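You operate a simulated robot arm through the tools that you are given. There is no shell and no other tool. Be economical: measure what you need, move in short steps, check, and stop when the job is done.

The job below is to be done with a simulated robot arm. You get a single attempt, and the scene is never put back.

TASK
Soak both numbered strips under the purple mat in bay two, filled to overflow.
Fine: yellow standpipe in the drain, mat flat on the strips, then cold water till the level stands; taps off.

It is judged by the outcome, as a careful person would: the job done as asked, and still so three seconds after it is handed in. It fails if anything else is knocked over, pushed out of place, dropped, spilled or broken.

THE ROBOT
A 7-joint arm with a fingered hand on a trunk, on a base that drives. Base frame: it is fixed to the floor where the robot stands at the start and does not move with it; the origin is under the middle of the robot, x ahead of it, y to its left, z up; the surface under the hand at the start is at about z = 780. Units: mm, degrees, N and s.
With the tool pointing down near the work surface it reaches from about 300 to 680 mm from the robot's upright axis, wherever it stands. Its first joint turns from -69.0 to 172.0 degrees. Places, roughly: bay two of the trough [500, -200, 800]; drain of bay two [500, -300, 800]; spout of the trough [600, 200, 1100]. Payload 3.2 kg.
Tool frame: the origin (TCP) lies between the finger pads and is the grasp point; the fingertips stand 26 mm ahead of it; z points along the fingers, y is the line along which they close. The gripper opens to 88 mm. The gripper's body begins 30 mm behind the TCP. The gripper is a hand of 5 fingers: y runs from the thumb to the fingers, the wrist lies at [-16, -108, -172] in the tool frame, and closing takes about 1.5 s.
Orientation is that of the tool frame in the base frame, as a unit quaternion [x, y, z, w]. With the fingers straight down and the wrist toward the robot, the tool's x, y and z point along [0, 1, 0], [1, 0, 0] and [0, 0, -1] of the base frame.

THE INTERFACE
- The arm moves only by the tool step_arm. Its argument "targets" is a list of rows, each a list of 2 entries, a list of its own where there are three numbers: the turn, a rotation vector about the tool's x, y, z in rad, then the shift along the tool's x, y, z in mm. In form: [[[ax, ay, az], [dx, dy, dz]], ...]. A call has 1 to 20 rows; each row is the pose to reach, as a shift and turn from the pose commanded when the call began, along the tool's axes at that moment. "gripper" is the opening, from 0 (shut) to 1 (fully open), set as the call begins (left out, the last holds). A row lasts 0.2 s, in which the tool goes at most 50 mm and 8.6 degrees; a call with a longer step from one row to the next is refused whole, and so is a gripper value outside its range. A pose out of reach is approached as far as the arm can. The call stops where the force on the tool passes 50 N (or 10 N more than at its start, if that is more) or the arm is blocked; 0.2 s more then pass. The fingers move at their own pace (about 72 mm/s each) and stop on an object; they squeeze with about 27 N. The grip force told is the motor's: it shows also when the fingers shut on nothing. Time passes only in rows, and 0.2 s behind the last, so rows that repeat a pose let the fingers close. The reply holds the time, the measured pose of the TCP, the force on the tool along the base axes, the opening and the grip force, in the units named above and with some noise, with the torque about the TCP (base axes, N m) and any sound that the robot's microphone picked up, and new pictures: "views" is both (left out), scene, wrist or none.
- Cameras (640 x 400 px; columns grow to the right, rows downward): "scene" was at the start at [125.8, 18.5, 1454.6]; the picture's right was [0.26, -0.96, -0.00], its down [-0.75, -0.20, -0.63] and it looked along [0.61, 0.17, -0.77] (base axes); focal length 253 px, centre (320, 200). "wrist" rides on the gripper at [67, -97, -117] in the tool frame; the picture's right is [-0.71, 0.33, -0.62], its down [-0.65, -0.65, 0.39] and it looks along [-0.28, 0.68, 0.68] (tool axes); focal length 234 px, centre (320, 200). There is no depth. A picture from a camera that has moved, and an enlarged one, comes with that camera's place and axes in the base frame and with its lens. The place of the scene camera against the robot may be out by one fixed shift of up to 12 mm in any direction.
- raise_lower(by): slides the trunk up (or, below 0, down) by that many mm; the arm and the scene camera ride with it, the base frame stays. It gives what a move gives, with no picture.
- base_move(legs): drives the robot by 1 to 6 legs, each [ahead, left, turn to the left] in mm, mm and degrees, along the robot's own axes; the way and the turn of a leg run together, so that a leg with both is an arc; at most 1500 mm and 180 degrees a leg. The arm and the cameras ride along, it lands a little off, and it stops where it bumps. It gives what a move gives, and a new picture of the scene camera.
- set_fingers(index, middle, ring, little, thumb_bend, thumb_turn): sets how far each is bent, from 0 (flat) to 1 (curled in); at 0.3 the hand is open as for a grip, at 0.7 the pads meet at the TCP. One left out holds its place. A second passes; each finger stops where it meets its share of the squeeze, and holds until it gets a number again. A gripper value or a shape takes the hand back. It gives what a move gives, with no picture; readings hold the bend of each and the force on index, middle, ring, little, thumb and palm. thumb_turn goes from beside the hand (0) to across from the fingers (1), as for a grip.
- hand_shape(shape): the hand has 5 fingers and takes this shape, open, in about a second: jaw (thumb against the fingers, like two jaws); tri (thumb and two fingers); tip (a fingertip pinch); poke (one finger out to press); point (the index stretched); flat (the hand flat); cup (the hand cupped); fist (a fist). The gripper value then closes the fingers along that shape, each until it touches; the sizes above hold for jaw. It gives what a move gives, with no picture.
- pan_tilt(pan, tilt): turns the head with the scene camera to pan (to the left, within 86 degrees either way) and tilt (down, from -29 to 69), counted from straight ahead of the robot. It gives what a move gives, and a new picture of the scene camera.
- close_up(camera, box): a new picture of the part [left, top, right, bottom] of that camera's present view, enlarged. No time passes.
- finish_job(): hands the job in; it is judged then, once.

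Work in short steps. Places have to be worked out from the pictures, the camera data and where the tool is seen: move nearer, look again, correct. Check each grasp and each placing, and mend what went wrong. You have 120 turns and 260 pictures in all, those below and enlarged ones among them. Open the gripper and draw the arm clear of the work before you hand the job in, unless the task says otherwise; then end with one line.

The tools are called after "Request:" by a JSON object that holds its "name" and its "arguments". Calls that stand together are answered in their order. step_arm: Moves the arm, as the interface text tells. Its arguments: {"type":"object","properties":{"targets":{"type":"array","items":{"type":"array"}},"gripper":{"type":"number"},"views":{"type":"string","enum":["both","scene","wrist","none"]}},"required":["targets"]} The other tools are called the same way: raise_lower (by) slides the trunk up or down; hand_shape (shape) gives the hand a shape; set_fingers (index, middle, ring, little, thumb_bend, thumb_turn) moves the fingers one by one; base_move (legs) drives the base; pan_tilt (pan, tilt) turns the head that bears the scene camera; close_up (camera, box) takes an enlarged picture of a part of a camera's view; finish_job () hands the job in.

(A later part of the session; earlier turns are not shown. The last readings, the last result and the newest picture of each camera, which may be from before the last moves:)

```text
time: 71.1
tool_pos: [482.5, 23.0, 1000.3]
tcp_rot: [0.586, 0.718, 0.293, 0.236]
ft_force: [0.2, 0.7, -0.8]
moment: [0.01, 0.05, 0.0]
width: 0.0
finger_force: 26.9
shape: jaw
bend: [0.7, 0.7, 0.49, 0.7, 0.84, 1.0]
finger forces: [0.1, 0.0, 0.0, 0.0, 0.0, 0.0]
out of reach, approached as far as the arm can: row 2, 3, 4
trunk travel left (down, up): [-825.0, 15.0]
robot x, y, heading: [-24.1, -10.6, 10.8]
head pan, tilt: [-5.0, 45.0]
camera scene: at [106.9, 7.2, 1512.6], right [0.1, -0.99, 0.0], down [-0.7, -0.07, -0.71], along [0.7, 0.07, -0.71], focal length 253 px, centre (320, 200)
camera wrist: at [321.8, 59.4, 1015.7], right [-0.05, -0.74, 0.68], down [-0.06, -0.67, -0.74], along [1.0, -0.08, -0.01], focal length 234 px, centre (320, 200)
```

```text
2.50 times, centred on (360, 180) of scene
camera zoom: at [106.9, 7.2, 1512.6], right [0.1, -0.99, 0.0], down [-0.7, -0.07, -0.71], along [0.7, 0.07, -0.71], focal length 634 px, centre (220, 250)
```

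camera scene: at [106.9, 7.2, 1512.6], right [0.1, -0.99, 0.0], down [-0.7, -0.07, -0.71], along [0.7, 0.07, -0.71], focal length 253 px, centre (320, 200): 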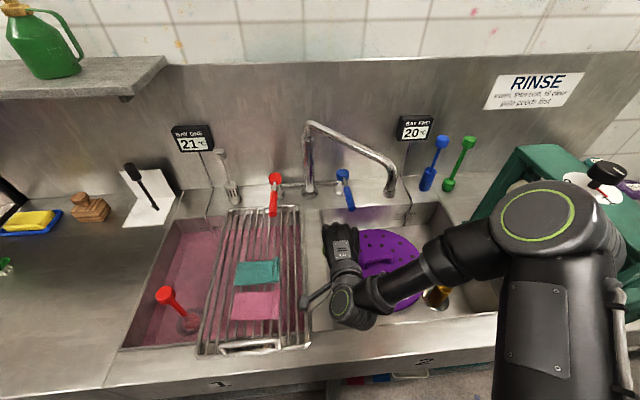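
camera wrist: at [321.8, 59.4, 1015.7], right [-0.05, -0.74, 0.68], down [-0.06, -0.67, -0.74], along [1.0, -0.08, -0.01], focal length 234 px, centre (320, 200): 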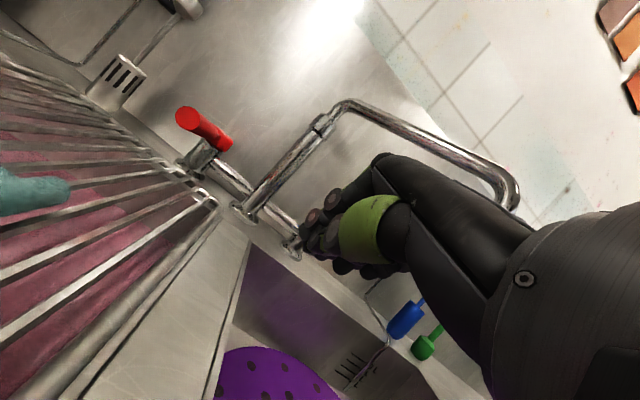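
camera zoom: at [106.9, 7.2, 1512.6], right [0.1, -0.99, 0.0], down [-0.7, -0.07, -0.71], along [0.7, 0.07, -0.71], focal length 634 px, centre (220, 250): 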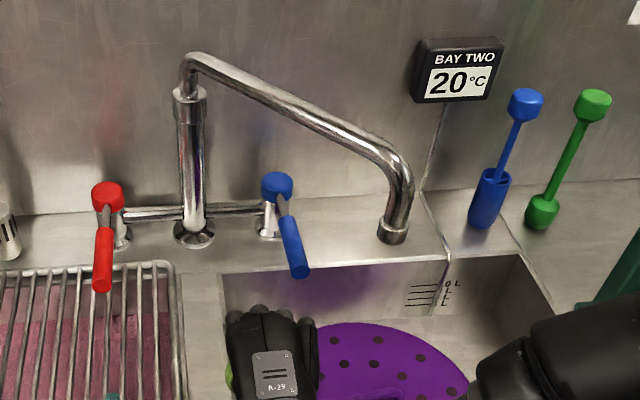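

The hand is low and left of the lever, beneath the spout. Move forward 105 mm alongside the lever.

Request:
{"name": "step_arm", "arguments": {"targets": [[[0, 0, 0], [0, 25, 25]], [[0, 0, 0], [0, 50, 49]], [[0, 0, 0], [0, 75, 74]], [[0, 0, 0], [0, 75, 74]]], "views": "both"}}

Request:
{"name": "close_up", "arguments": {"camera": "scene", "box": [260, 100, 460, 260]}}

```text
time: 72.1
tool_pos: [586.6, 44.2, 1001.0]
tcp_rot: [0.586, 0.718, 0.292, 0.235]
ft_force: [-0.3, 0.1, -0.8]
moment: [-0.02, 0.01, -0.01]
width: 0.1
finger_force: 27.2
shape: jaw
bend: [0.7, 0.7, 0.5, 0.7, 0.84, 1.0]
finger forces: [0.1, 0.1, 0.0, 0.0, 0.0, 0.0]
trunk travel left (down, up): [-825.0, 15.0]
robot x, y, heading: [-26.1, -12.2, 11.0]
head pan, tilt: [-5.0, 45.0]
camera scene: at [106.9, 6.9, 1512.6], right [0.1, -0.99, 0.0], down [-0.7, -0.07, -0.71], along [0.7, 0.07, -0.71], focal length 253 px, centre (320, 200)
camera wrist: at [425.3, 79.4, 1017.8], right [-0.05, -0.74, 0.68], down [-0.07, -0.67, -0.74], along [1.0, -0.08, -0.02], focal length 234 px, centre (320, 200)
```

scene: 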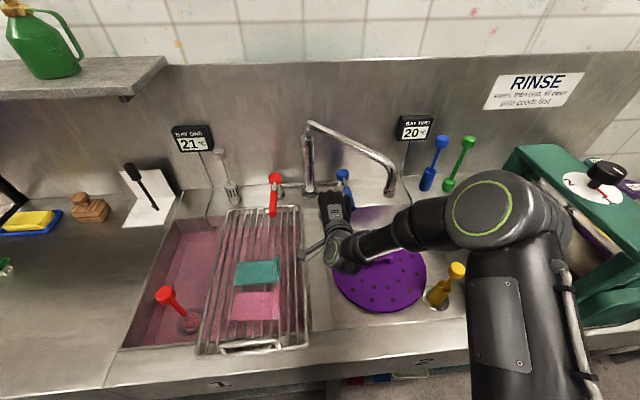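
wrist: 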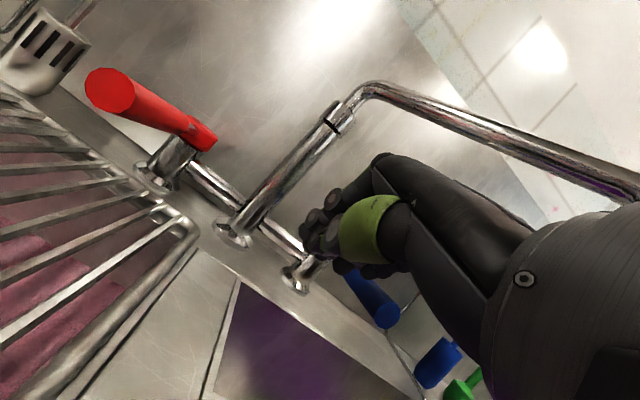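

```text
2.50 times, centred on (360, 180) of scene
camera zoom: at [106.9, 6.9, 1512.6], right [0.1, -0.99, 0.0], down [-0.7, -0.07, -0.71], along [0.7, 0.07, -0.71], focal length 634 px, centre (220, 250)
```

zoom: 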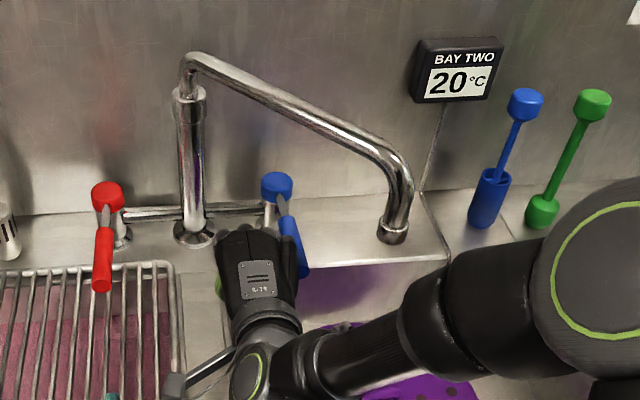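

The hand is right beside the lever's left flank. I push gently to the right to see whether the lever turns that way.

Request:
{"name": "step_arm", "arguments": {"targets": [[[0, 0, 0], [-12, 0, 0]], [[0, 0, 0], [-24, 0, 0]], [[0, 0, 0], [-36, 0, 0]], [[0, 0, 0], [-48, 0, 0]], [[0, 0, 0], [-60, 1, 1]]], "views": "scene"}}

Request:
{"name": "close_up", "arguments": {"camera": "scene", "box": [260, 100, 460, 260]}}

```text
time: 73.3
tool_pos: [600.2, -13.6, 997.4]
tcp_rot: [0.587, 0.718, 0.291, 0.236]
ft_force: [-1.0, 0.9, 1.0]
moment: [-0.01, 0.02, 0.0]
width: 0.0
finger_force: 26.8
shape: jaw
bend: [0.7, 0.7, 0.51, 0.7, 0.84, 1.0]
finger forces: [0.1, 0.1, 0.0, 0.9, 0.1, 0.1]
trunk travel left (down, up): [-825.0, 15.0]
robot x, y, heading: [-24.6, -6.6, 10.7]
head pan, tilt: [-5.0, 45.0]
camera scene: at [107.5, 7.3, 1512.5], right [0.1, -0.99, 0.0], down [-0.7, -0.07, -0.71], along [0.7, 0.07, -0.71], focal length 253 px, centre (320, 200)
```

scene: 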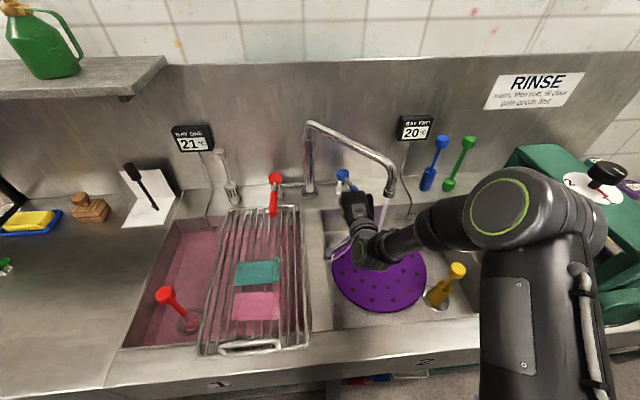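

```text
2.50 times, centred on (360, 180) of scene
camera zoom: at [107.5, 7.3, 1512.5], right [0.1, -0.99, 0.0], down [-0.7, -0.07, -0.71], along [0.7, 0.07, -0.71], focal length 634 px, centre (220, 250)
```

zoom: 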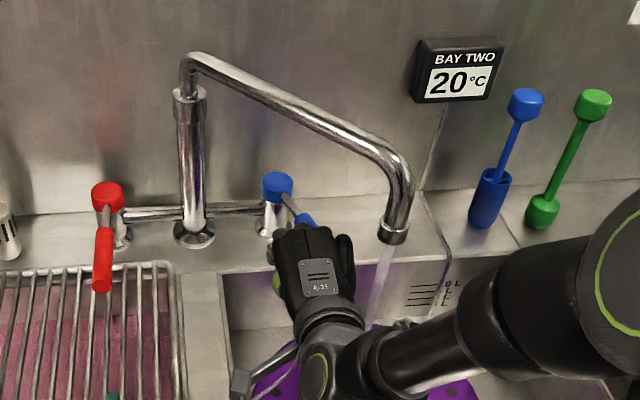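

Cold water is running from the spout into bay two. I open the lever somewhat further, keeping the hand out of the stream.

Request:
{"name": "step_arm", "arguments": {"targets": [[[0, 0, 0], [-5, 6, 6]], [[0, 0, 0], [-10, 12, 12]], [[0, 0, 0], [-16, 18, 18]], [[0, 0, 0], [-22, 21, 21]], [[0, 0, 0], [-26, 21, 21]]], "views": "both"}}

Request:
{"name": "close_up", "arguments": {"camera": "scene", "box": [260, 100, 460, 260]}}

```text
time: 74.5
tool_pos: [633.0, -34.1, 997.3]
tcp_rot: [0.585, 0.719, 0.293, 0.235]
ft_force: [-0.9, 0.7, 0.3]
moment: [-0.03, -0.02, -0.01]
width: 0.0
finger_force: 27.2
shape: jaw
bend: [0.7, 0.7, 0.52, 0.7, 0.84, 1.0]
finger forces: [0.0, 0.1, 0.0, 0.7, 0.0, 0.0]
trunk travel left (down, up): [-825.0, 15.0]
robot x, y, heading: [-28.7, -8.8, 11.0]
head pan, tilt: [-5.0, 45.0]
camera scene: at [107.5, 7.6, 1512.5], right [0.1, -0.99, 0.0], down [-0.7, -0.07, -0.71], along [0.7, 0.07, -0.71], focal length 253 px, centre (320, 200)
camera wrist: at [472.5, 1.7, 1012.6], right [-0.05, -0.73, 0.68], down [-0.07, -0.67, -0.74], along [1.0, -0.08, -0.02], focal length 234 px, centre (320, 200)
```

scene: 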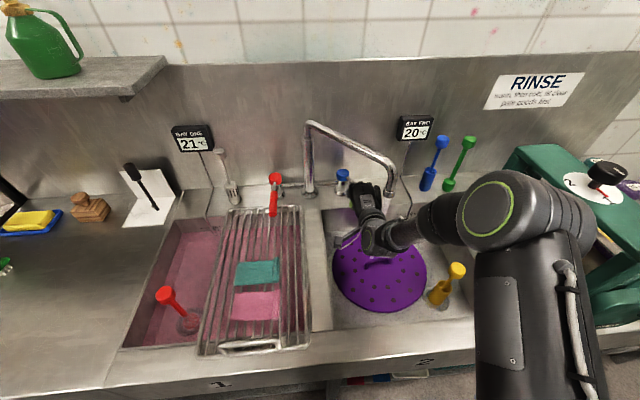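
wrist: 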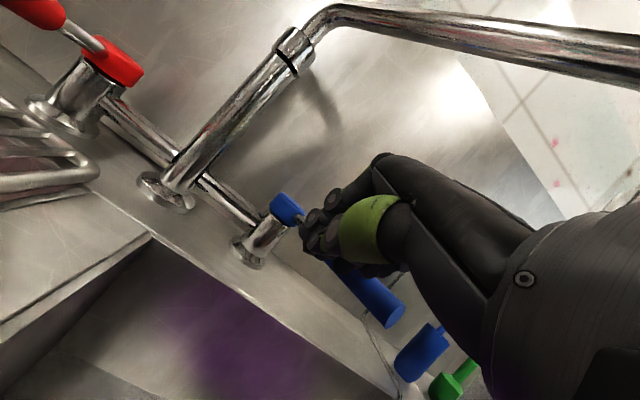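

```text
2.50 times, centred on (360, 180) of scene
camera zoom: at [107.5, 7.6, 1512.5], right [0.1, -0.99, 0.0], down [-0.7, -0.07, -0.71], along [0.7, 0.07, -0.71], focal length 634 px, centre (220, 250)
```

zoom: 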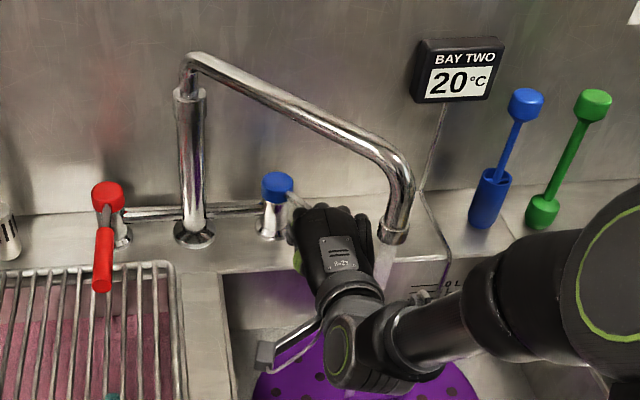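

The lever is most of the way round. I withdraw the hand backward and left, clear of the stream, and check the flow.

Request:
{"name": "step_arm", "arguments": {"targets": [[[0, 0, 0], [8, -15, -15]], [[0, 0, 0], [16, -45, -44]], [[0, 0, 0], [22, -78, -76]], [[0, 0, 0], [24, -110, -108]], [[0, 0, 0], [24, -110, -108]]], "views": "scene"}}

Request:
{"name": "close_up", "arguments": {"camera": "scene", "box": [260, 100, 500, 300]}}

```text
time: 75.7
tool_pos: [477.7, -40.3, 998.2]
tcp_rot: [0.586, 0.719, 0.291, 0.235]
ft_force: [-0.1, 0.8, 1.1]
moment: [0.03, -0.02, 0.01]
width: 0.1
finger_force: 26.9
shape: jaw
bend: [0.7, 0.7, 0.52, 0.7, 0.84, 1.0]
finger forces: [0.0, 0.1, 0.0, 0.1, 0.1, 0.0]
trunk travel left (down, up): [-825.0, 15.0]
robot x, y, heading: [-25.4, -9.4, 10.7]
head pan, tilt: [-5.0, 45.0]
camera scene: at [108.4, 7.5, 1512.5], right [0.1, -0.99, 0.0], down [-0.7, -0.07, -0.71], along [0.7, 0.07, -0.71], focal length 253 px, centre (320, 200)
```

scene: 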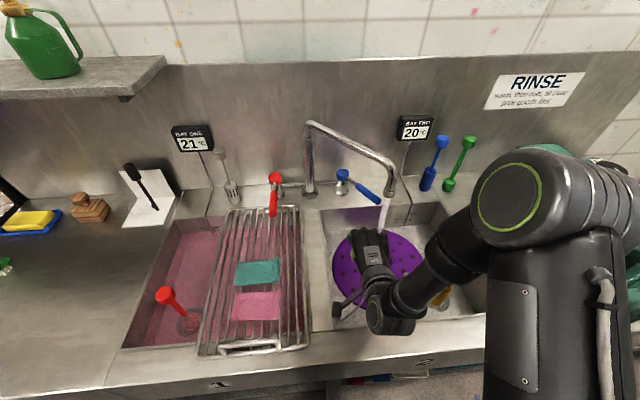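

```text
2.00 times, centred on (380, 200) of scene
camera zoom: at [108.4, 7.5, 1512.5], right [0.1, -0.99, 0.0], down [-0.7, -0.07, -0.71], along [0.7, 0.07, -0.71], focal length 507 px, centre (200, 200)
```

zoom: 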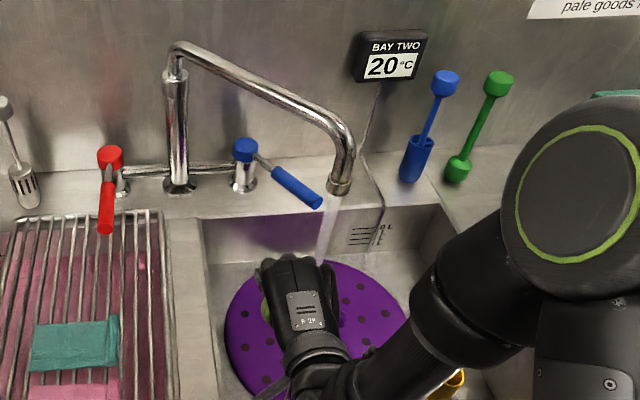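

Good flow into bay two. I raise the hand back up out of the bay to wait and to prepare for closing the lever.

Request:
{"name": "step_arm", "arguments": {"targets": [[[0.1, 0, 0], [0, -10, -30]], [[0.22, 0, 0], [0, -5, -62]], [[0.34, 0, 0], [0, 5, -90]], [[0.46, 0, 0], [0, 18, -115]], [[0.58, 0, 0], [0, 32, -140]], [[0.7, 0, 0], [0, 48, -162]], [[0.78, 0, 0], [0, 48, -162]], [[0.78, 0, 0], [0, 48, -162]]], "views": "none"}}

Request:
{"name": "base_move", "arguments": {"legs": [[55, -30, 0]]}}

Request:
{"name": "close_up", "arguments": {"camera": "scene", "box": [240, 100, 520, 320]}}

```text
time: 77.5
tool_pos: [457.4, -47.5, 1068.3]
tcp_rot: [0.62, 0.759, 0.157, 0.125]
ft_force: [-0.1, -0.1, 0.1]
moment: [0.03, -0.02, 0.04]
width: 0.3
finger_force: 27.1
shape: jaw
bend: [0.7, 0.7, 0.53, 0.7, 0.84, 1.0]
finger forces: [0.0, 0.1, 0.0, 0.0, 0.0, 0.0]
out of reach, approached as far as the arm can: row 2, 3, 4, 5, 6, 7, 8
trunk travel left (down, up): [-825.0, 15.0]
robot x, y, heading: [-24.0, -10.4, 10.8]
head pan, tilt: [-5.0, 45.0]
```

```text
time: 78.5
tool_pos: [516.6, -65.8, 1069.0]
tcp_rot: [0.62, 0.758, 0.157, 0.126]
ft_force: [-0.7, 0.1, 0.3]
moment: [-0.02, -0.03, -0.02]
width: 0.0
finger_force: 26.4
shape: jaw
bend: [0.7, 0.7, 0.53, 0.7, 0.84, 1.0]
finger forces: [0.0, 0.1, 0.0, 0.0, 0.0, 0.1]
trunk travel left (down, up): [-825.0, 15.0]
robot x, y, heading: [33.2, -29.9, 10.7]
head pan, tilt: [-5.0, 45.0]
camera scene: at [166.1, -11.1, 1512.7], right [0.1, -0.99, 0.0], down [-0.7, -0.07, -0.71], along [0.7, 0.07, -0.71], focal length 253 px, centre (320, 200)
```

scene: 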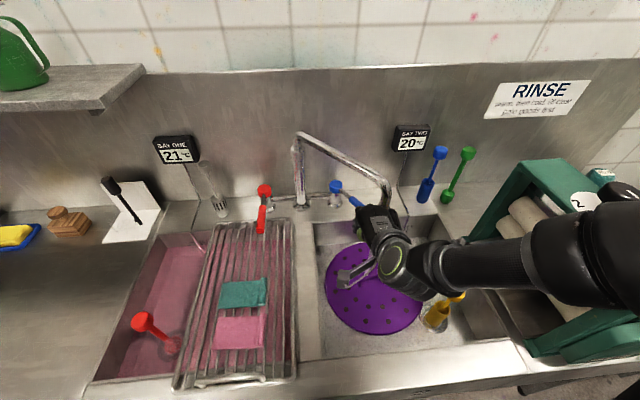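

```text
1.82 times, centred on (380, 210) of scene
camera zoom: at [166.1, -11.1, 1512.7], right [0.1, -0.99, 0.0], down [-0.7, -0.07, -0.71], along [0.7, 0.07, -0.71], focal length 461 px, centre (211, 182)
```

zoom: 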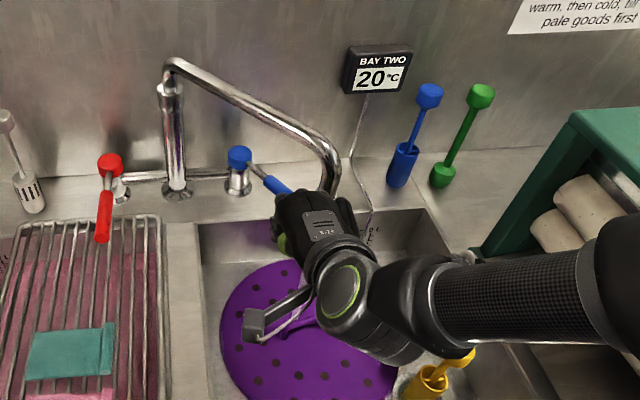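

My hand is too near the stream; I shift it left and up a little.

Request:
{"name": "step_arm", "arguments": {"targets": [[[0, 0, 0], [25, -5, 0]], [[0, 0, 0], [55, -10, 0]], [[0, 0, 0], [85, -15, 0]], [[0, 0, 0], [110, -15, 0]], [[0, 0, 0], [110, -15, 0]]], "views": "scene"}}

Request:
{"name": "close_up", "arguments": {"camera": "scene", "box": [280, 120, 500, 320]}}

```text
time: 79.7
tool_pos: [478.6, 40.0, 1063.8]
tcp_rot: [0.619, 0.76, 0.157, 0.125]
ft_force: [0.3, -0.4, 0.0]
moment: [0.0, 0.04, -0.01]
width: 0.1
finger_force: 27.0
shape: jaw
bend: [0.7, 0.7, 0.54, 0.7, 0.84, 1.0]
finger forces: [0.1, 0.1, 0.1, 0.0, 0.0, 0.0]
trunk travel left (down, up): [-825.0, 15.0]
robot x, y, heading: [38.6, -25.2, 10.7]
head pan, tilt: [-5.0, 45.0]
camera scene: at [167.5, -12.5, 1512.5], right [0.1, -1.0, 0.0], down [-0.7, -0.07, -0.71], along [0.7, 0.07, -0.71], focal length 253 px, centre (320, 200)
```

scene: 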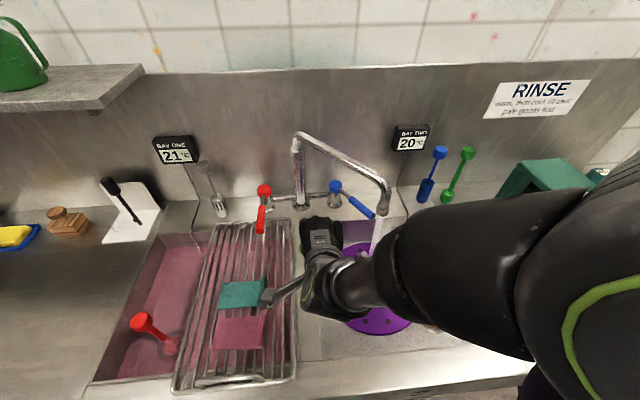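

```text
2.00 times, centred on (390, 220) of scene
camera zoom: at [167.5, -12.5, 1512.5], right [0.1, -1.0, 0.0], down [-0.7, -0.07, -0.71], along [0.7, 0.07, -0.71], focal length 507 px, centre (180, 160)
```

zoom: 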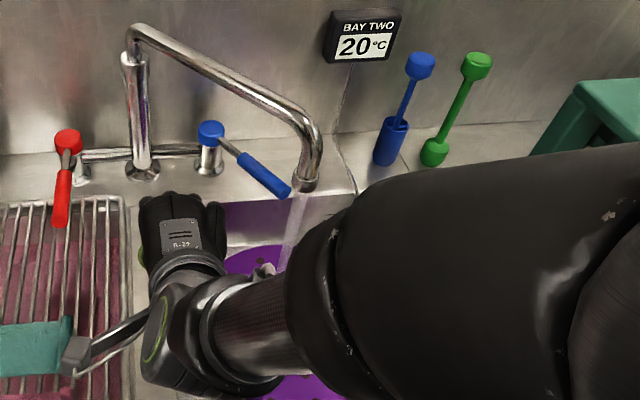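

Lever stands at ~45°. To close it I need to come at it from the right, so I back the base off and carry the hand round in front of the stream to the right side while the bay fills.

Request:
{"name": "base_move", "arguments": {"legs": [[-90, 0, 0]]}}

Request:
{"name": "step_arm", "arguments": {"targets": [[[0, 0, 0], [0, 0, -15]], [[0, 0, 0], [-40, 0, -30]], [[0, 0, 0], [-80, 0, -30]], [[0, 0, 0], [-120, 0, -30]], [[0, 0, 0], [-160, 0, -30]], [[0, 0, 0], [-200, 0, -30]], [[0, 0, 0], [-240, 0, -30]], [[0, 0, 0], [-280, 0, -30]], [[0, 0, 0], [-280, 0, -30]]], "views": "scene"}}

Request:
{"name": "close_up", "arguments": {"camera": "scene", "box": [280, 120, 500, 320]}}

```text
time: 80.8
tool_pos: [389.2, 24.4, 1064.3]
tcp_rot: [0.619, 0.759, 0.156, 0.126]
ft_force: [-0.4, -0.6, 0.3]
moment: [0.02, 0.0, 0.02]
width: 0.0
finger_force: 26.7
shape: jaw
bend: [0.7, 0.7, 0.54, 0.7, 0.84, 1.0]
finger forces: [0.0, 0.0, 0.0, 0.1, 0.0, 0.0]
trunk travel left (down, up): [-825.0, 15.0]
robot x, y, heading: [-51.9, -44.6, 11.0]
head pan, tilt: [-5.0, 45.0]
camera scene: at [78.8, -28.2, 1512.5], right [0.1, -0.99, 0.0], down [-0.7, -0.07, -0.71], along [0.7, 0.07, -0.71], focal length 253 px, centre (320, 200)
```

scene: 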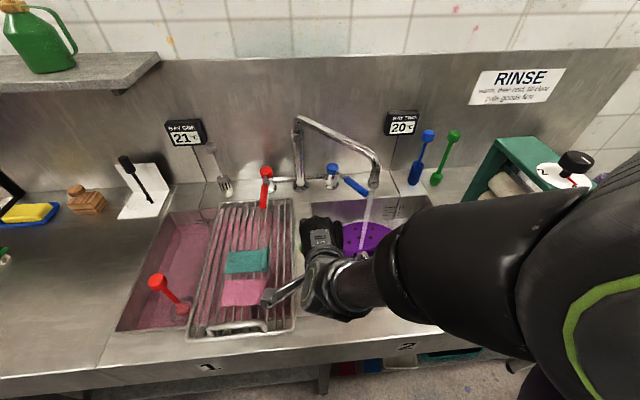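

```text
time: 82.8
tool_pos: [433.6, -253.4, 1091.2]
tcp_rot: [0.619, 0.759, 0.157, 0.126]
ft_force: [0.2, -0.1, -0.2]
moment: [-0.02, 0.01, 0.02]
width: 0.1
finger_force: 26.3
shape: jaw
bend: [0.7, 0.7, 0.54, 0.7, 0.84, 1.0]
finger forces: [0.1, 0.0, 0.0, 0.1, 0.0, 0.0]
out of reach, approached as far as the arm can: row 2, 3, 4, 5, 6
trunk travel left (down, up): [-825.0, 15.0]
robot x, y, heading: [-53.6, -43.9, 10.9]
head pan, tilt: [-5.0, 45.0]
camera scene: at [78.0, -28.4, 1512.6], right [0.1, -0.99, 0.0], down [-0.7, -0.07, -0.71], along [0.7, 0.07, -0.71], focal length 253 px, centre (320, 200)
```

scene: 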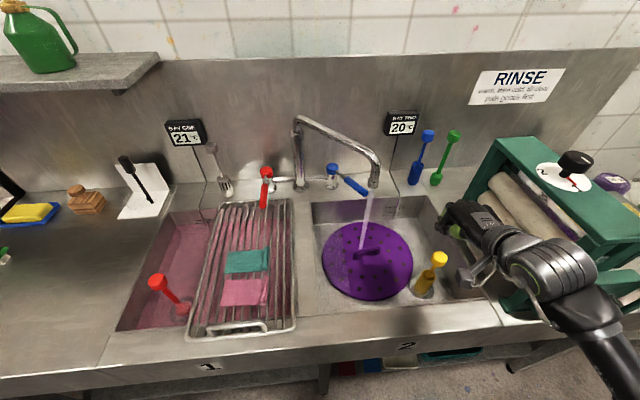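

```text
2.00 times, centred on (390, 220) of scene
camera zoom: at [78.0, -28.4, 1512.6], right [0.1, -0.99, 0.0], down [-0.7, -0.07, -0.71], along [0.7, 0.07, -0.71], focal length 507 px, centre (180, 160)
```

zoom: 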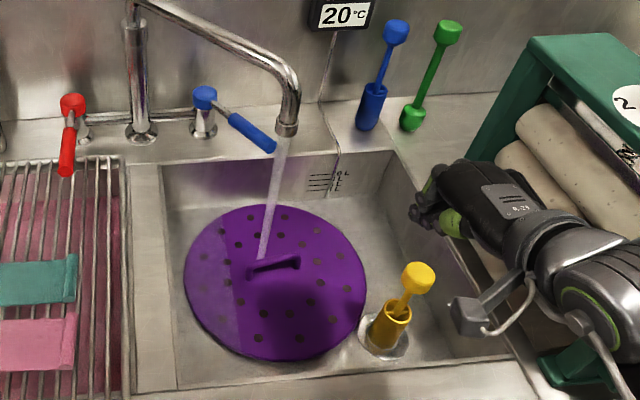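

Clear view: water falls on the mat, both pipes and mat in place. I drive ahead again and turn the hand so it points leftward from the right side, ready to close the lever.

Request:
{"name": "base_move", "arguments": {"legs": [[65, 0, 0]]}}

Request:
{"name": "step_arm", "arguments": {"targets": [[[-0.044, 0.074, -0.109], [0, 12, 9]], [[-0.087, 0.147, -0.218], [0, 25, 18]], [[-0.131, 0.221, -0.327], [0, 37, 28]], [[-0.175, 0.294, -0.437], [0, 50, 37]], [[-0.218, 0.368, -0.546], [0, 62, 46]], [[-0.262, 0.441, -0.655], [0, 75, 55]], [[-0.305, 0.515, -0.764], [0, 87, 65]], [[-0.349, 0.588, -0.873], [0, 99, 74]], [[-0.349, 0.588, -0.873], [0, 99, 74]]], "views": "both"}}

```text
time: 83.8
tool_pos: [499.5, -239.8, 1091.6]
tcp_rot: [0.619, 0.759, 0.157, 0.126]
ft_force: [-0.1, -1.3, -1.3]
moment: [0.0, 0.01, 0.02]
width: 0.0
finger_force: 27.0
shape: jaw
bend: [0.7, 0.7, 0.54, 0.7, 0.84, 1.0]
finger forces: [0.0, 0.0, 0.2, 0.0, 0.0, 0.1]
trunk travel left (down, up): [-825.0, 15.0]
robot x, y, heading: [12.0, -31.5, 11.1]
head pan, tilt: [-5.0, 45.0]
camera scene: at [144.6, -15.5, 1512.6], right [0.1, -0.99, 0.0], down [-0.7, -0.07, -0.71], along [0.7, 0.07, -0.71], focal length 253 px, centre (320, 200)
```

scene: 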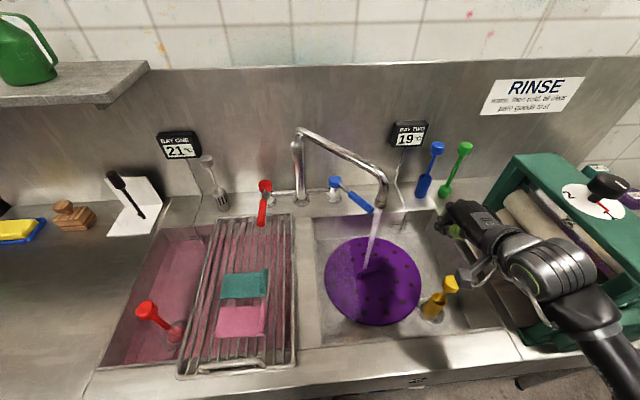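

```text
time: 85.8
tool_pos: [582.9, -268.2, 1124.5]
tcp_rot: [0.552, 0.76, 0.274, 0.209]
ft_force: [-0.7, 0.1, -0.1]
moment: [-0.02, 0.0, 0.0]
width: 0.1
finger_force: 26.7
shape: jaw
bend: [0.7, 0.7, 0.56, 0.7, 0.84, 1.0]
finger forces: [0.1, 0.1, 0.0, 0.0, 0.0, 0.0]
out of reach, approached as far as the arm can: row 2, 3, 4, 5, 6, 7, 8, 9
trunk travel left (down, up): [-825.0, 15.0]
robot x, y, heading: [16.1, -30.0, 10.8]
head pan, tilt: [-5.0, 45.0]
camera scene: at [144.6, -15.6, 1512.6], right [0.1, -0.99, 0.0], down [-0.7, -0.07, -0.71], along [0.7, 0.07, -0.71], focal length 253 px, centre (320, 200)
camera wrist: at [420.5, -248.3, 1149.4], right [0.07, -0.71, 0.7], down [-0.03, -0.7, -0.71], along [1.0, 0.02, -0.07], focal length 234 px, centre (320, 200)
```

scene: 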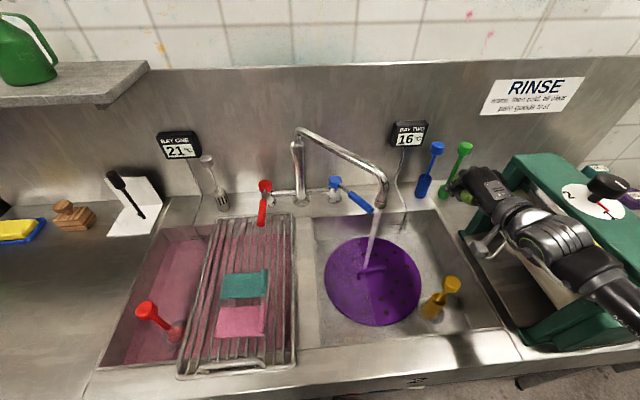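
wrist: 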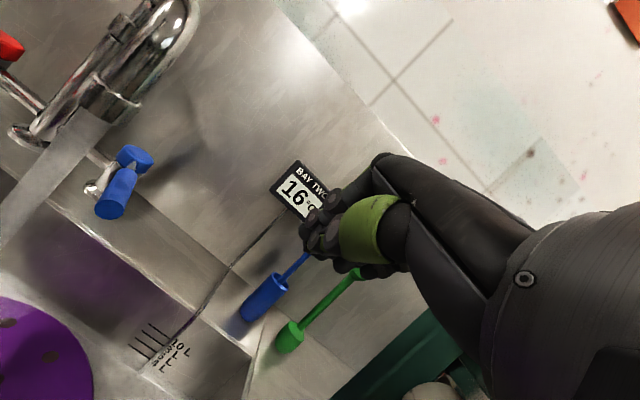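

The mat is going under: the level rises (the bay-two display drops as cold water fills). The wrist can't turn further left, so I'll close the lever with the same tilted hand from its right side later. Meanwhile wait and watch the level.

Request:
{"name": "step_arm", "arguments": {"targets": [[[0, 0, 0], [0, 0, 0]], [[0, 0, 0], [0, 0, 0]], [[0, 0, 0], [0, 0, 0]], [[0, 0, 0], [0, 0, 0]], [[0, 0, 0], [0, 0, 0]], [[0, 0, 0], [0, 0, 0]], [[0, 0, 0], [0, 0, 0]], [[0, 0, 0], [0, 0, 0]], [[0, 0, 0], [0, 0, 0]], [[0, 0, 0], [0, 0, 0]], [[0, 0, 0], [0, 0, 0]], [[0, 0, 0], [0, 0, 0]], [[0, 0, 0], [0, 0, 0]], [[0, 0, 0], [0, 0, 0]], [[0, 0, 0], [0, 0, 0]], [[0, 0, 0], [0, 0, 0]], [[0, 0, 0], [0, 0, 0]], [[0, 0, 0], [0, 0, 0]], [[0, 0, 0], [0, 0, 0]], [[0, 0, 0], [0, 0, 0]]], "views": "none"}}

Request:
{"name": "close_up", "arguments": {"camera": "scene", "box": [300, 160, 500, 340]}}

```text
time: 90.0
tool_pos: [583.2, -267.4, 1123.4]
tcp_rot: [0.552, 0.759, 0.273, 0.209]
ft_force: [-0.8, -0.1, -0.7]
moment: [-0.01, -0.01, 0.01]
width: 0.0
finger_force: 26.8
shape: jaw
bend: [0.7, 0.7, 0.56, 0.7, 0.84, 1.0]
finger forces: [0.1, 0.0, 0.1, 0.0, 0.0, 0.0]
trunk travel left (down, up): [-825.0, 15.0]
robot x, y, heading: [9.9, -32.0, 11.0]
head pan, tilt: [-5.0, 45.0]
```

```text
2.22 times, centred on (400, 250) of scene
camera zoom: at [144.6, -15.6, 1512.6], right [0.1, -0.99, 0.0], down [-0.7, -0.07, -0.71], along [0.7, 0.07, -0.71], focal length 563 px, centre (142, 89)
```

zoom: 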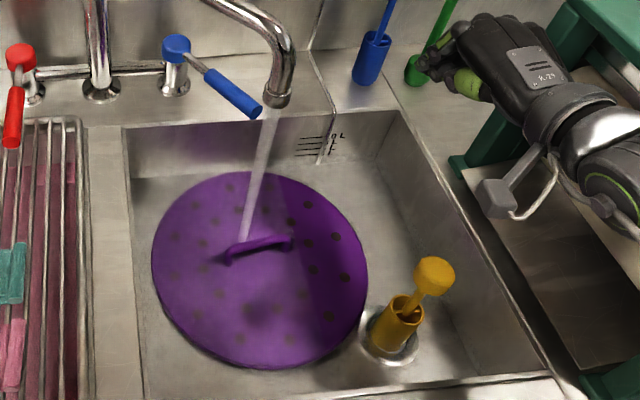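

Water is slowly rising above the mat. I wait about 21 s more in one go and look again.

Request:
{"name": "step_arm", "arguments": {"targets": [[[0, 0, 0], [0, 0, 0]], [[0, 0, 0], [0, 0, 0]], [[0, 0, 0], [0, 0, 0]], [[0, 0, 0], [0, 0, 0]], [[0, 0, 0], [0, 0, 0]], [[0, 0, 0], [0, 0, 0]], [[0, 0, 0], [0, 0, 0]], [[0, 0, 0], [0, 0, 0]], [[0, 0, 0], [0, 0, 0]], [[0, 0, 0], [0, 0, 0]], [[0, 0, 0], [0, 0, 0]], [[0, 0, 0], [0, 0, 0]], [[0, 0, 0], [0, 0, 0]], [[0, 0, 0], [0, 0, 0]], [[0, 0, 0], [0, 0, 0]], [[0, 0, 0], [0, 0, 0]], [[0, 0, 0], [0, 0, 0]], [[0, 0, 0], [0, 0, 0]], [[0, 0, 0], [0, 0, 0]], [[0, 0, 0], [0, 0, 0]]], "views": "none"}}

Request:
{"name": "step_arm", "arguments": {"targets": [[[0, 0, 0], [0, 0, 0]], [[0, 0, 0], [0, 0, 0]], [[0, 0, 0], [0, 0, 0]], [[0, 0, 0], [0, 0, 0]], [[0, 0, 0], [0, 0, 0]], [[0, 0, 0], [0, 0, 0]], [[0, 0, 0], [0, 0, 0]], [[0, 0, 0], [0, 0, 0]], [[0, 0, 0], [0, 0, 0]], [[0, 0, 0], [0, 0, 0]], [[0, 0, 0], [0, 0, 0]], [[0, 0, 0], [0, 0, 0]], [[0, 0, 0], [0, 0, 0]], [[0, 0, 0], [0, 0, 0]], [[0, 0, 0], [0, 0, 0]], [[0, 0, 0], [0, 0, 0]], [[0, 0, 0], [0, 0, 0]], [[0, 0, 0], [0, 0, 0]], [[0, 0, 0], [0, 0, 0]], [[0, 0, 0], [0, 0, 0]]], "views": "none"}}

Request:
{"name": "step_arm", "arguments": {"targets": [[[0, 0, 0], [0, 0, 0]], [[0, 0, 0], [0, 0, 0]], [[0, 0, 0], [0, 0, 0]], [[0, 0, 0], [0, 0, 0]], [[0, 0, 0], [0, 0, 0]], [[0, 0, 0], [0, 0, 0]], [[0, 0, 0], [0, 0, 0]], [[0, 0, 0], [0, 0, 0]], [[0, 0, 0], [0, 0, 0]], [[0, 0, 0], [0, 0, 0]], [[0, 0, 0], [0, 0, 0]], [[0, 0, 0], [0, 0, 0]], [[0, 0, 0], [0, 0, 0]], [[0, 0, 0], [0, 0, 0]], [[0, 0, 0], [0, 0, 0]], [[0, 0, 0], [0, 0, 0]], [[0, 0, 0], [0, 0, 0]], [[0, 0, 0], [0, 0, 0]], [[0, 0, 0], [0, 0, 0]], [[0, 0, 0], [0, 0, 0]]], "views": "none"}}

Request:
{"name": "close_up", "arguments": {"camera": "scene", "box": [300, 160, 500, 340]}}

Request:
{"name": "close_up", "arguments": {"camera": "wrist", "box": [0, 200, 300, 400]}}

```text
time: 94.2
tool_pos: [583.2, -267.3, 1124.6]
tcp_rot: [0.552, 0.76, 0.274, 0.208]
ft_force: [0.3, -0.2, -0.3]
moment: [-0.01, -0.04, 0.02]
width: 0.0
finger_force: 26.5
shape: jaw
bend: [0.7, 0.7, 0.56, 0.7, 0.84, 1.0]
finger forces: [0.0, 0.0, 0.0, 0.0, 0.0, 0.1]
trunk travel left (down, up): [-825.0, 15.0]
robot x, y, heading: [13.8, -28.9, 10.9]
head pan, tilt: [-5.0, 45.0]
```

```text
time: 98.4
tool_pos: [583.4, -267.1, 1125.7]
tcp_rot: [0.552, 0.76, 0.274, 0.208]
ft_force: [1.2, -0.2, -0.1]
moment: [-0.02, 0.02, 0.0]
width: 0.3
finger_force: 27.1
shape: jaw
bend: [0.7, 0.7, 0.56, 0.7, 0.84, 1.0]
finger forces: [0.1, 0.0, 0.0, 0.0, 0.0, 0.0]
trunk travel left (down, up): [-825.0, 15.0]
robot x, y, heading: [6.8, -29.4, 11.1]
head pan, tilt: [-5.0, 45.0]
```

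```text
time: 102.6
tool_pos: [583.2, -267.8, 1124.4]
tcp_rot: [0.552, 0.76, 0.273, 0.207]
ft_force: [0.2, 0.6, 0.0]
moment: [-0.01, 0.0, 0.01]
width: 0.0
finger_force: 26.9
shape: jaw
bend: [0.7, 0.7, 0.56, 0.7, 0.84, 1.0]
finger forces: [0.1, 0.0, 0.0, 0.0, 0.0, 0.0]
trunk travel left (down, up): [-825.0, 15.0]
robot x, y, heading: [13.8, -33.1, 10.6]
head pan, tilt: [-5.0, 45.0]
```

```text
2.22 times, centred on (400, 250) of scene
camera zoom: at [144.6, -15.6, 1512.6], right [0.1, -0.99, 0.0], down [-0.7, -0.07, -0.71], along [0.7, 0.07, -0.71], focal length 563 px, centre (142, 89)
```

zoom: 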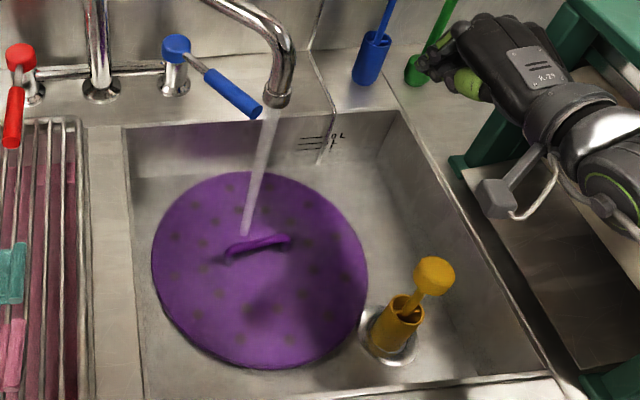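

```text
2.00 times, centred on (150, 300) of wrist
camera zoom: at [420.1, -248.3, 1149.4], right [0.07, -0.71, 0.7], down [-0.04, -0.7, -0.71], along [1.0, 0.02, -0.07], focal length 468 px, centre (660, 0)
```

zoom: 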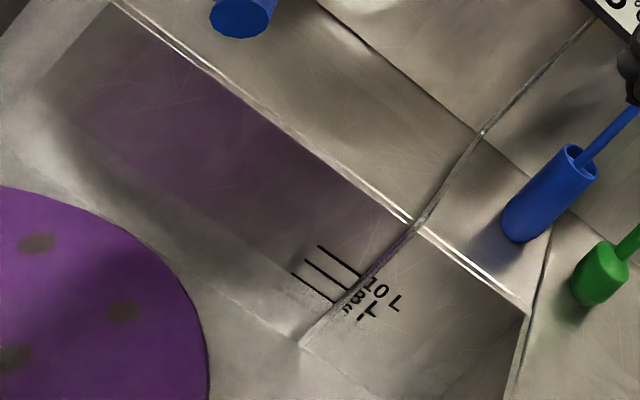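

The water has reached about the 6 L mark; the pipe's rim is still above it. Wait 17 s more.

Request:
{"name": "step_arm", "arguments": {"targets": [[[0, 0, 0], [0, 0, 0]], [[0, 0, 0], [0, 0, 0]], [[0, 0, 0], [0, 0, 0]], [[0, 0, 0], [0, 0, 0]], [[0, 0, 0], [0, 0, 0]], [[0, 0, 0], [0, 0, 0]], [[0, 0, 0], [0, 0, 0]], [[0, 0, 0], [0, 0, 0]], [[0, 0, 0], [0, 0, 0]], [[0, 0, 0], [0, 0, 0]], [[0, 0, 0], [0, 0, 0]], [[0, 0, 0], [0, 0, 0]], [[0, 0, 0], [0, 0, 0]], [[0, 0, 0], [0, 0, 0]], [[0, 0, 0], [0, 0, 0]], [[0, 0, 0], [0, 0, 0]], [[0, 0, 0], [0, 0, 0]], [[0, 0, 0], [0, 0, 0]], [[0, 0, 0], [0, 0, 0]], [[0, 0, 0], [0, 0, 0]]], "views": "none"}}

Request:
{"name": "step_arm", "arguments": {"targets": [[[0, 0, 0], [0, 0, 0]], [[0, 0, 0], [0, 0, 0]], [[0, 0, 0], [0, 0, 0]], [[0, 0, 0], [0, 0, 0]], [[0, 0, 0], [0, 0, 0]], [[0, 0, 0], [0, 0, 0]], [[0, 0, 0], [0, 0, 0]], [[0, 0, 0], [0, 0, 0]], [[0, 0, 0], [0, 0, 0]], [[0, 0, 0], [0, 0, 0]], [[0, 0, 0], [0, 0, 0]], [[0, 0, 0], [0, 0, 0]], [[0, 0, 0], [0, 0, 0]], [[0, 0, 0], [0, 0, 0]], [[0, 0, 0], [0, 0, 0]], [[0, 0, 0], [0, 0, 0]], [[0, 0, 0], [0, 0, 0]], [[0, 0, 0], [0, 0, 0]], [[0, 0, 0], [0, 0, 0]], [[0, 0, 0], [0, 0, 0]]], "views": "none"}}

Request:
{"name": "step_arm", "arguments": {"targets": [[[0, 0, 0], [0, 0, 0]], [[0, 0, 0], [0, 0, 0]], [[0, 0, 0], [0, 0, 0]], [[0, 0, 0], [0, 0, 0]], [[0, 0, 0], [0, 0, 0]], [[0, 0, 0], [0, 0, 0]], [[0, 0, 0], [0, 0, 0]], [[0, 0, 0], [0, 0, 0]], [[0, 0, 0], [0, 0, 0]], [[0, 0, 0], [0, 0, 0]], [[0, 0, 0], [0, 0, 0]], [[0, 0, 0], [0, 0, 0]], [[0, 0, 0], [0, 0, 0]], [[0, 0, 0], [0, 0, 0]], [[0, 0, 0], [0, 0, 0]], [[0, 0, 0], [0, 0, 0]], [[0, 0, 0], [0, 0, 0]], [[0, 0, 0], [0, 0, 0]], [[0, 0, 0], [0, 0, 0]], [[0, 0, 0], [0, 0, 0]]], "views": "none"}}

Request:
{"name": "step_arm", "arguments": {"targets": [[[0, 0, 0], [0, 0, 0]], [[0, 0, 0], [0, 0, 0]], [[0, 0, 0], [0, 0, 0]], [[0, 0, 0], [0, 0, 0]], [[0, 0, 0], [0, 0, 0]], [[0, 0, 0], [0, 0, 0]], [[0, 0, 0], [0, 0, 0]], [[0, 0, 0], [0, 0, 0]], [[0, 0, 0], [0, 0, 0]], [[0, 0, 0], [0, 0, 0]], [[0, 0, 0], [0, 0, 0]], [[0, 0, 0], [0, 0, 0]], [[0, 0, 0], [0, 0, 0]], [[0, 0, 0], [0, 0, 0]], [[0, 0, 0], [0, 0, 0]], [[0, 0, 0], [0, 0, 0]], [[0, 0, 0], [0, 0, 0]], [[0, 0, 0], [0, 0, 0]], [[0, 0, 0], [0, 0, 0]], [[0, 0, 0], [0, 0, 0]]], "views": "none"}}

Request:
{"name": "close_up", "arguments": {"camera": "scene", "box": [300, 160, 500, 340]}}

Request:
{"name": "close_up", "arguments": {"camera": "wrist", "box": [0, 200, 300, 400]}}

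```text
time: 106.8
tool_pos: [581.7, -268.5, 1124.9]
tcp_rot: [0.552, 0.76, 0.274, 0.208]
ft_force: [0.8, -0.3, 0.2]
moment: [-0.01, 0.01, 0.0]
width: 0.1
finger_force: 26.8
shape: jaw
bend: [0.7, 0.7, 0.56, 0.7, 0.84, 1.0]
finger forces: [0.0, 0.0, 0.0, 0.0, 0.0, 0.0]
trunk travel left (down, up): [-825.0, 15.0]
robot x, y, heading: [15.8, -30.2, 10.9]
head pan, tilt: [-5.0, 45.0]
```

```text
time: 111.0
tool_pos: [582.7, -267.7, 1124.6]
tcp_rot: [0.552, 0.76, 0.273, 0.209]
ft_force: [-0.9, 0.3, 0.5]
moment: [0.01, -0.01, 0.0]
width: 0.0
finger_force: 27.2
shape: jaw
bend: [0.7, 0.7, 0.56, 0.7, 0.84, 1.0]
finger forces: [0.0, 0.0, 0.1, 0.0, 0.0, 0.0]
trunk travel left (down, up): [-825.0, 15.0]
robot x, y, heading: [14.5, -33.3, 10.8]
head pan, tilt: [-5.0, 45.0]
```

```text
time: 115.2
tool_pos: [583.2, -267.3, 1124.5]
tcp_rot: [0.552, 0.76, 0.273, 0.208]
ft_force: [0.1, 1.2, 0.4]
moment: [-0.01, 0.04, -0.01]
width: 0.2
finger_force: 27.3
shape: jaw
bend: [0.7, 0.7, 0.56, 0.7, 0.84, 1.0]
finger forces: [0.1, 0.1, 0.1, 0.0, 0.0, 0.0]
trunk travel left (down, up): [-825.0, 15.0]
robot x, y, heading: [14.2, -30.5, 10.8]
head pan, tilt: [-5.0, 45.0]
```

```text
time: 119.4
tool_pos: [583.5, -267.9, 1124.7]
tcp_rot: [0.552, 0.76, 0.274, 0.208]
ft_force: [0.4, -0.6, 0.4]
moment: [-0.04, 0.02, 0.02]
width: 0.0
finger_force: 27.2
shape: jaw
bend: [0.7, 0.7, 0.56, 0.7, 0.84, 1.0]
finger forces: [0.1, 0.0, 0.0, 0.0, 0.1, 0.0]
trunk travel left (down, up): [-825.0, 15.0]
robot x, y, heading: [15.7, -32.2, 11.1]
head pan, tilt: [-5.0, 45.0]
```

```text
2.22 times, centred on (400, 250) of scene
camera zoom: at [144.6, -15.6, 1512.6], right [0.1, -0.99, 0.0], down [-0.7, -0.07, -0.71], along [0.7, 0.07, -0.71], focal length 563 px, centre (142, 89)
```

zoom: 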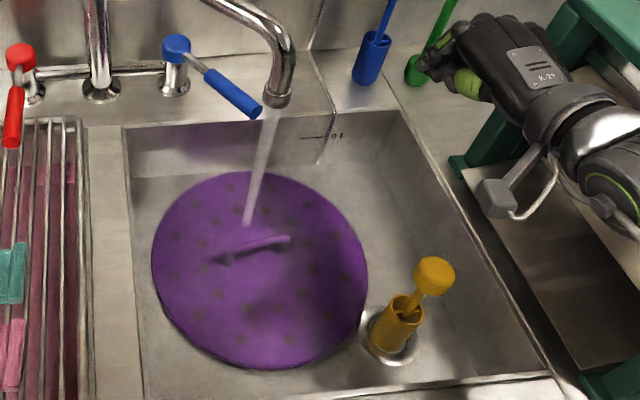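

```text
2.00 times, centred on (150, 300) of wrist
camera zoom: at [420.1, -248.3, 1149.4], right [0.07, -0.71, 0.7], down [-0.04, -0.7, -0.71], along [1.0, 0.02, -0.07], focal length 468 px, centre (660, 0)
```

zoom: 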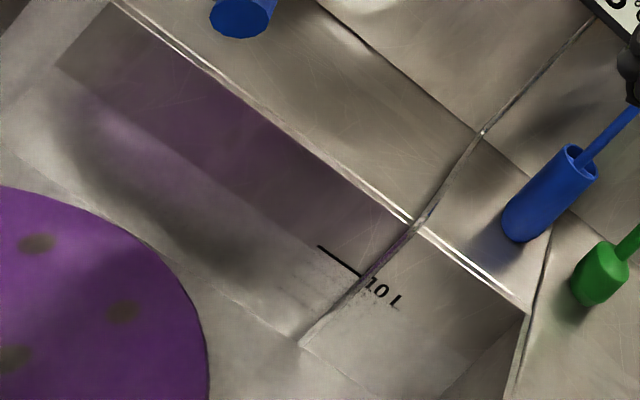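

Now close to 9–10 L. Wait 13 s more and check the pipe's rim and the 10 L mark.

Request:
{"name": "step_arm", "arguments": {"targets": [[[0, 0, 0], [0, 0, 0]], [[0, 0, 0], [0, 0, 0]], [[0, 0, 0], [0, 0, 0]], [[0, 0, 0], [0, 0, 0]], [[0, 0, 0], [0, 0, 0]], [[0, 0, 0], [0, 0, 0]], [[0, 0, 0], [0, 0, 0]], [[0, 0, 0], [0, 0, 0]], [[0, 0, 0], [0, 0, 0]], [[0, 0, 0], [0, 0, 0]], [[0, 0, 0], [0, 0, 0]], [[0, 0, 0], [0, 0, 0]], [[0, 0, 0], [0, 0, 0]], [[0, 0, 0], [0, 0, 0]], [[0, 0, 0], [0, 0, 0]], [[0, 0, 0], [0, 0, 0]], [[0, 0, 0], [0, 0, 0]], [[0, 0, 0], [0, 0, 0]], [[0, 0, 0], [0, 0, 0]], [[0, 0, 0], [0, 0, 0]]], "views": "none"}}

Request:
{"name": "close_up", "arguments": {"camera": "wrist", "box": [0, 200, 300, 400]}}

Request:
{"name": "step_arm", "arguments": {"targets": [[[0, 0, 0], [0, 0, 0]], [[0, 0, 0], [0, 0, 0]], [[0, 0, 0], [0, 0, 0]], [[0, 0, 0], [0, 0, 0]], [[0, 0, 0], [0, 0, 0]], [[0, 0, 0], [0, 0, 0]], [[0, 0, 0], [0, 0, 0]], [[0, 0, 0], [0, 0, 0]], [[0, 0, 0], [0, 0, 0]], [[0, 0, 0], [0, 0, 0]], [[0, 0, 0], [0, 0, 0]], [[0, 0, 0], [0, 0, 0]], [[0, 0, 0], [0, 0, 0]], [[0, 0, 0], [0, 0, 0]], [[0, 0, 0], [0, 0, 0]], [[0, 0, 0], [0, 0, 0]], [[0, 0, 0], [0, 0, 0]], [[0, 0, 0], [0, 0, 0]], [[0, 0, 0], [0, 0, 0]], [[0, 0, 0], [0, 0, 0]]], "views": "none"}}

Request:
{"name": "step_arm", "arguments": {"targets": [[[0, 0, 0], [0, 0, 0]], [[0, 0, 0], [0, 0, 0]], [[0, 0, 0], [0, 0, 0]], [[0, 0, 0], [0, 0, 0]], [[0, 0, 0], [0, 0, 0]], [[0, 0, 0], [0, 0, 0]], [[0, 0, 0], [0, 0, 0]], [[0, 0, 0], [0, 0, 0]], [[0, 0, 0], [0, 0, 0]], [[0, 0, 0], [0, 0, 0]], [[0, 0, 0], [0, 0, 0]], [[0, 0, 0], [0, 0, 0]], [[0, 0, 0], [0, 0, 0]], [[0, 0, 0], [0, 0, 0]], [[0, 0, 0], [0, 0, 0]], [[0, 0, 0], [0, 0, 0]], [[0, 0, 0], [0, 0, 0]], [[0, 0, 0], [0, 0, 0]], [[0, 0, 0], [0, 0, 0]], [[0, 0, 0], [0, 0, 0]]], "views": "none"}}

Request:
{"name": "close_up", "arguments": {"camera": "wrist", "box": [0, 200, 300, 400]}}

Request:
{"name": "close_up", "arguments": {"camera": "scene", "box": [390, 260, 480, 340]}}

```text
time: 123.6
tool_pos: [583.0, -267.4, 1125.3]
tcp_rot: [0.552, 0.759, 0.274, 0.208]
ft_force: [0.0, -0.3, 0.0]
moment: [0.0, 0.02, 0.02]
width: 0.0
finger_force: 27.7
shape: jaw
bend: [0.7, 0.7, 0.56, 0.7, 0.84, 1.0]
finger forces: [0.0, 0.0, 0.0, 0.0, 0.1, 0.0]
trunk travel left (down, up): [-825.0, 15.0]
robot x, y, heading: [11.5, -27.9, 10.8]
head pan, tilt: [-5.0, 45.0]
```

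```text
2.00 times, centred on (150, 300) of wrist
camera zoom: at [420.1, -248.3, 1149.4], right [0.07, -0.71, 0.7], down [-0.04, -0.7, -0.71], along [1.0, 0.02, -0.07], focal length 468 px, centre (660, 0)
```

zoom: 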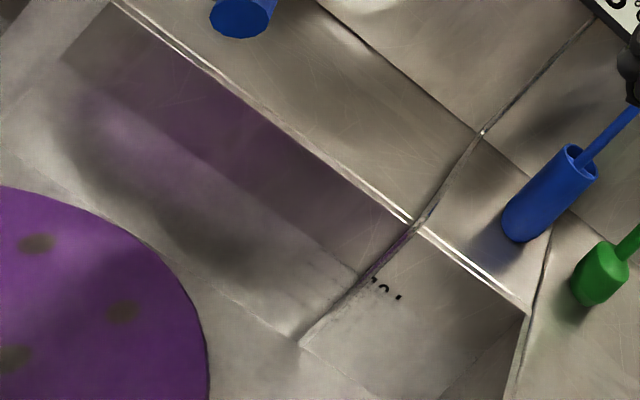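

```text
time: 127.8
tool_pos: [583.4, -267.3, 1124.5]
tcp_rot: [0.551, 0.76, 0.274, 0.208]
ft_force: [-0.6, -0.7, -0.4]
moment: [-0.03, 0.0, -0.02]
width: 0.1
finger_force: 27.4
shape: jaw
bend: [0.7, 0.7, 0.56, 0.7, 0.84, 1.0]
finger forces: [0.0, 0.0, 0.0, 0.1, 0.1, 0.1]
trunk travel left (down, up): [-825.0, 15.0]
robot x, y, heading: [13.2, -33.1, 10.9]
head pan, tilt: [-5.0, 45.0]
```

```text
time: 132.0
tool_pos: [583.3, -266.8, 1125.6]
tcp_rot: [0.552, 0.759, 0.274, 0.209]
ft_force: [-0.8, -0.1, -0.4]
moment: [-0.02, 0.0, -0.01]
width: 0.1
finger_force: 26.8
shape: jaw
bend: [0.7, 0.7, 0.56, 0.7, 0.84, 1.0]
finger forces: [0.0, 0.1, 0.0, 0.1, 0.1, 0.1]
trunk travel left (down, up): [-825.0, 15.0]
robot x, y, heading: [11.7, -32.8, 10.8]
head pan, tilt: [-5.0, 45.0]
```

```text
2.00 times, centred on (150, 300) of wrist
camera zoom: at [420.1, -248.3, 1149.4], right [0.07, -0.71, 0.7], down [-0.04, -0.7, -0.71], along [1.0, 0.02, -0.07], focal length 468 px, centre (660, 0)
```

zoom: 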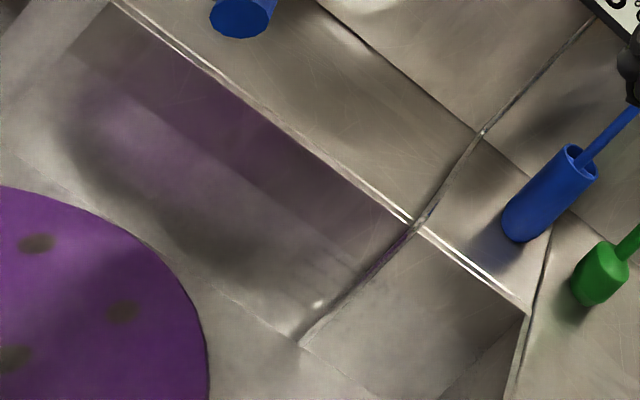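

```text
5.00 times, centred on (435, 300) of scene
camera zoom: at [144.6, -15.6, 1512.6], right [0.1, -0.99, 0.0], down [-0.7, -0.07, -0.71], along [0.7, 0.07, -0.71], focal length 1267 px, centre (-255, -300)
```

zoom: 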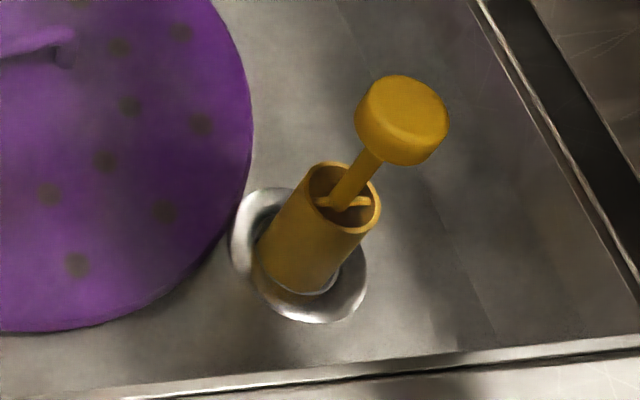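

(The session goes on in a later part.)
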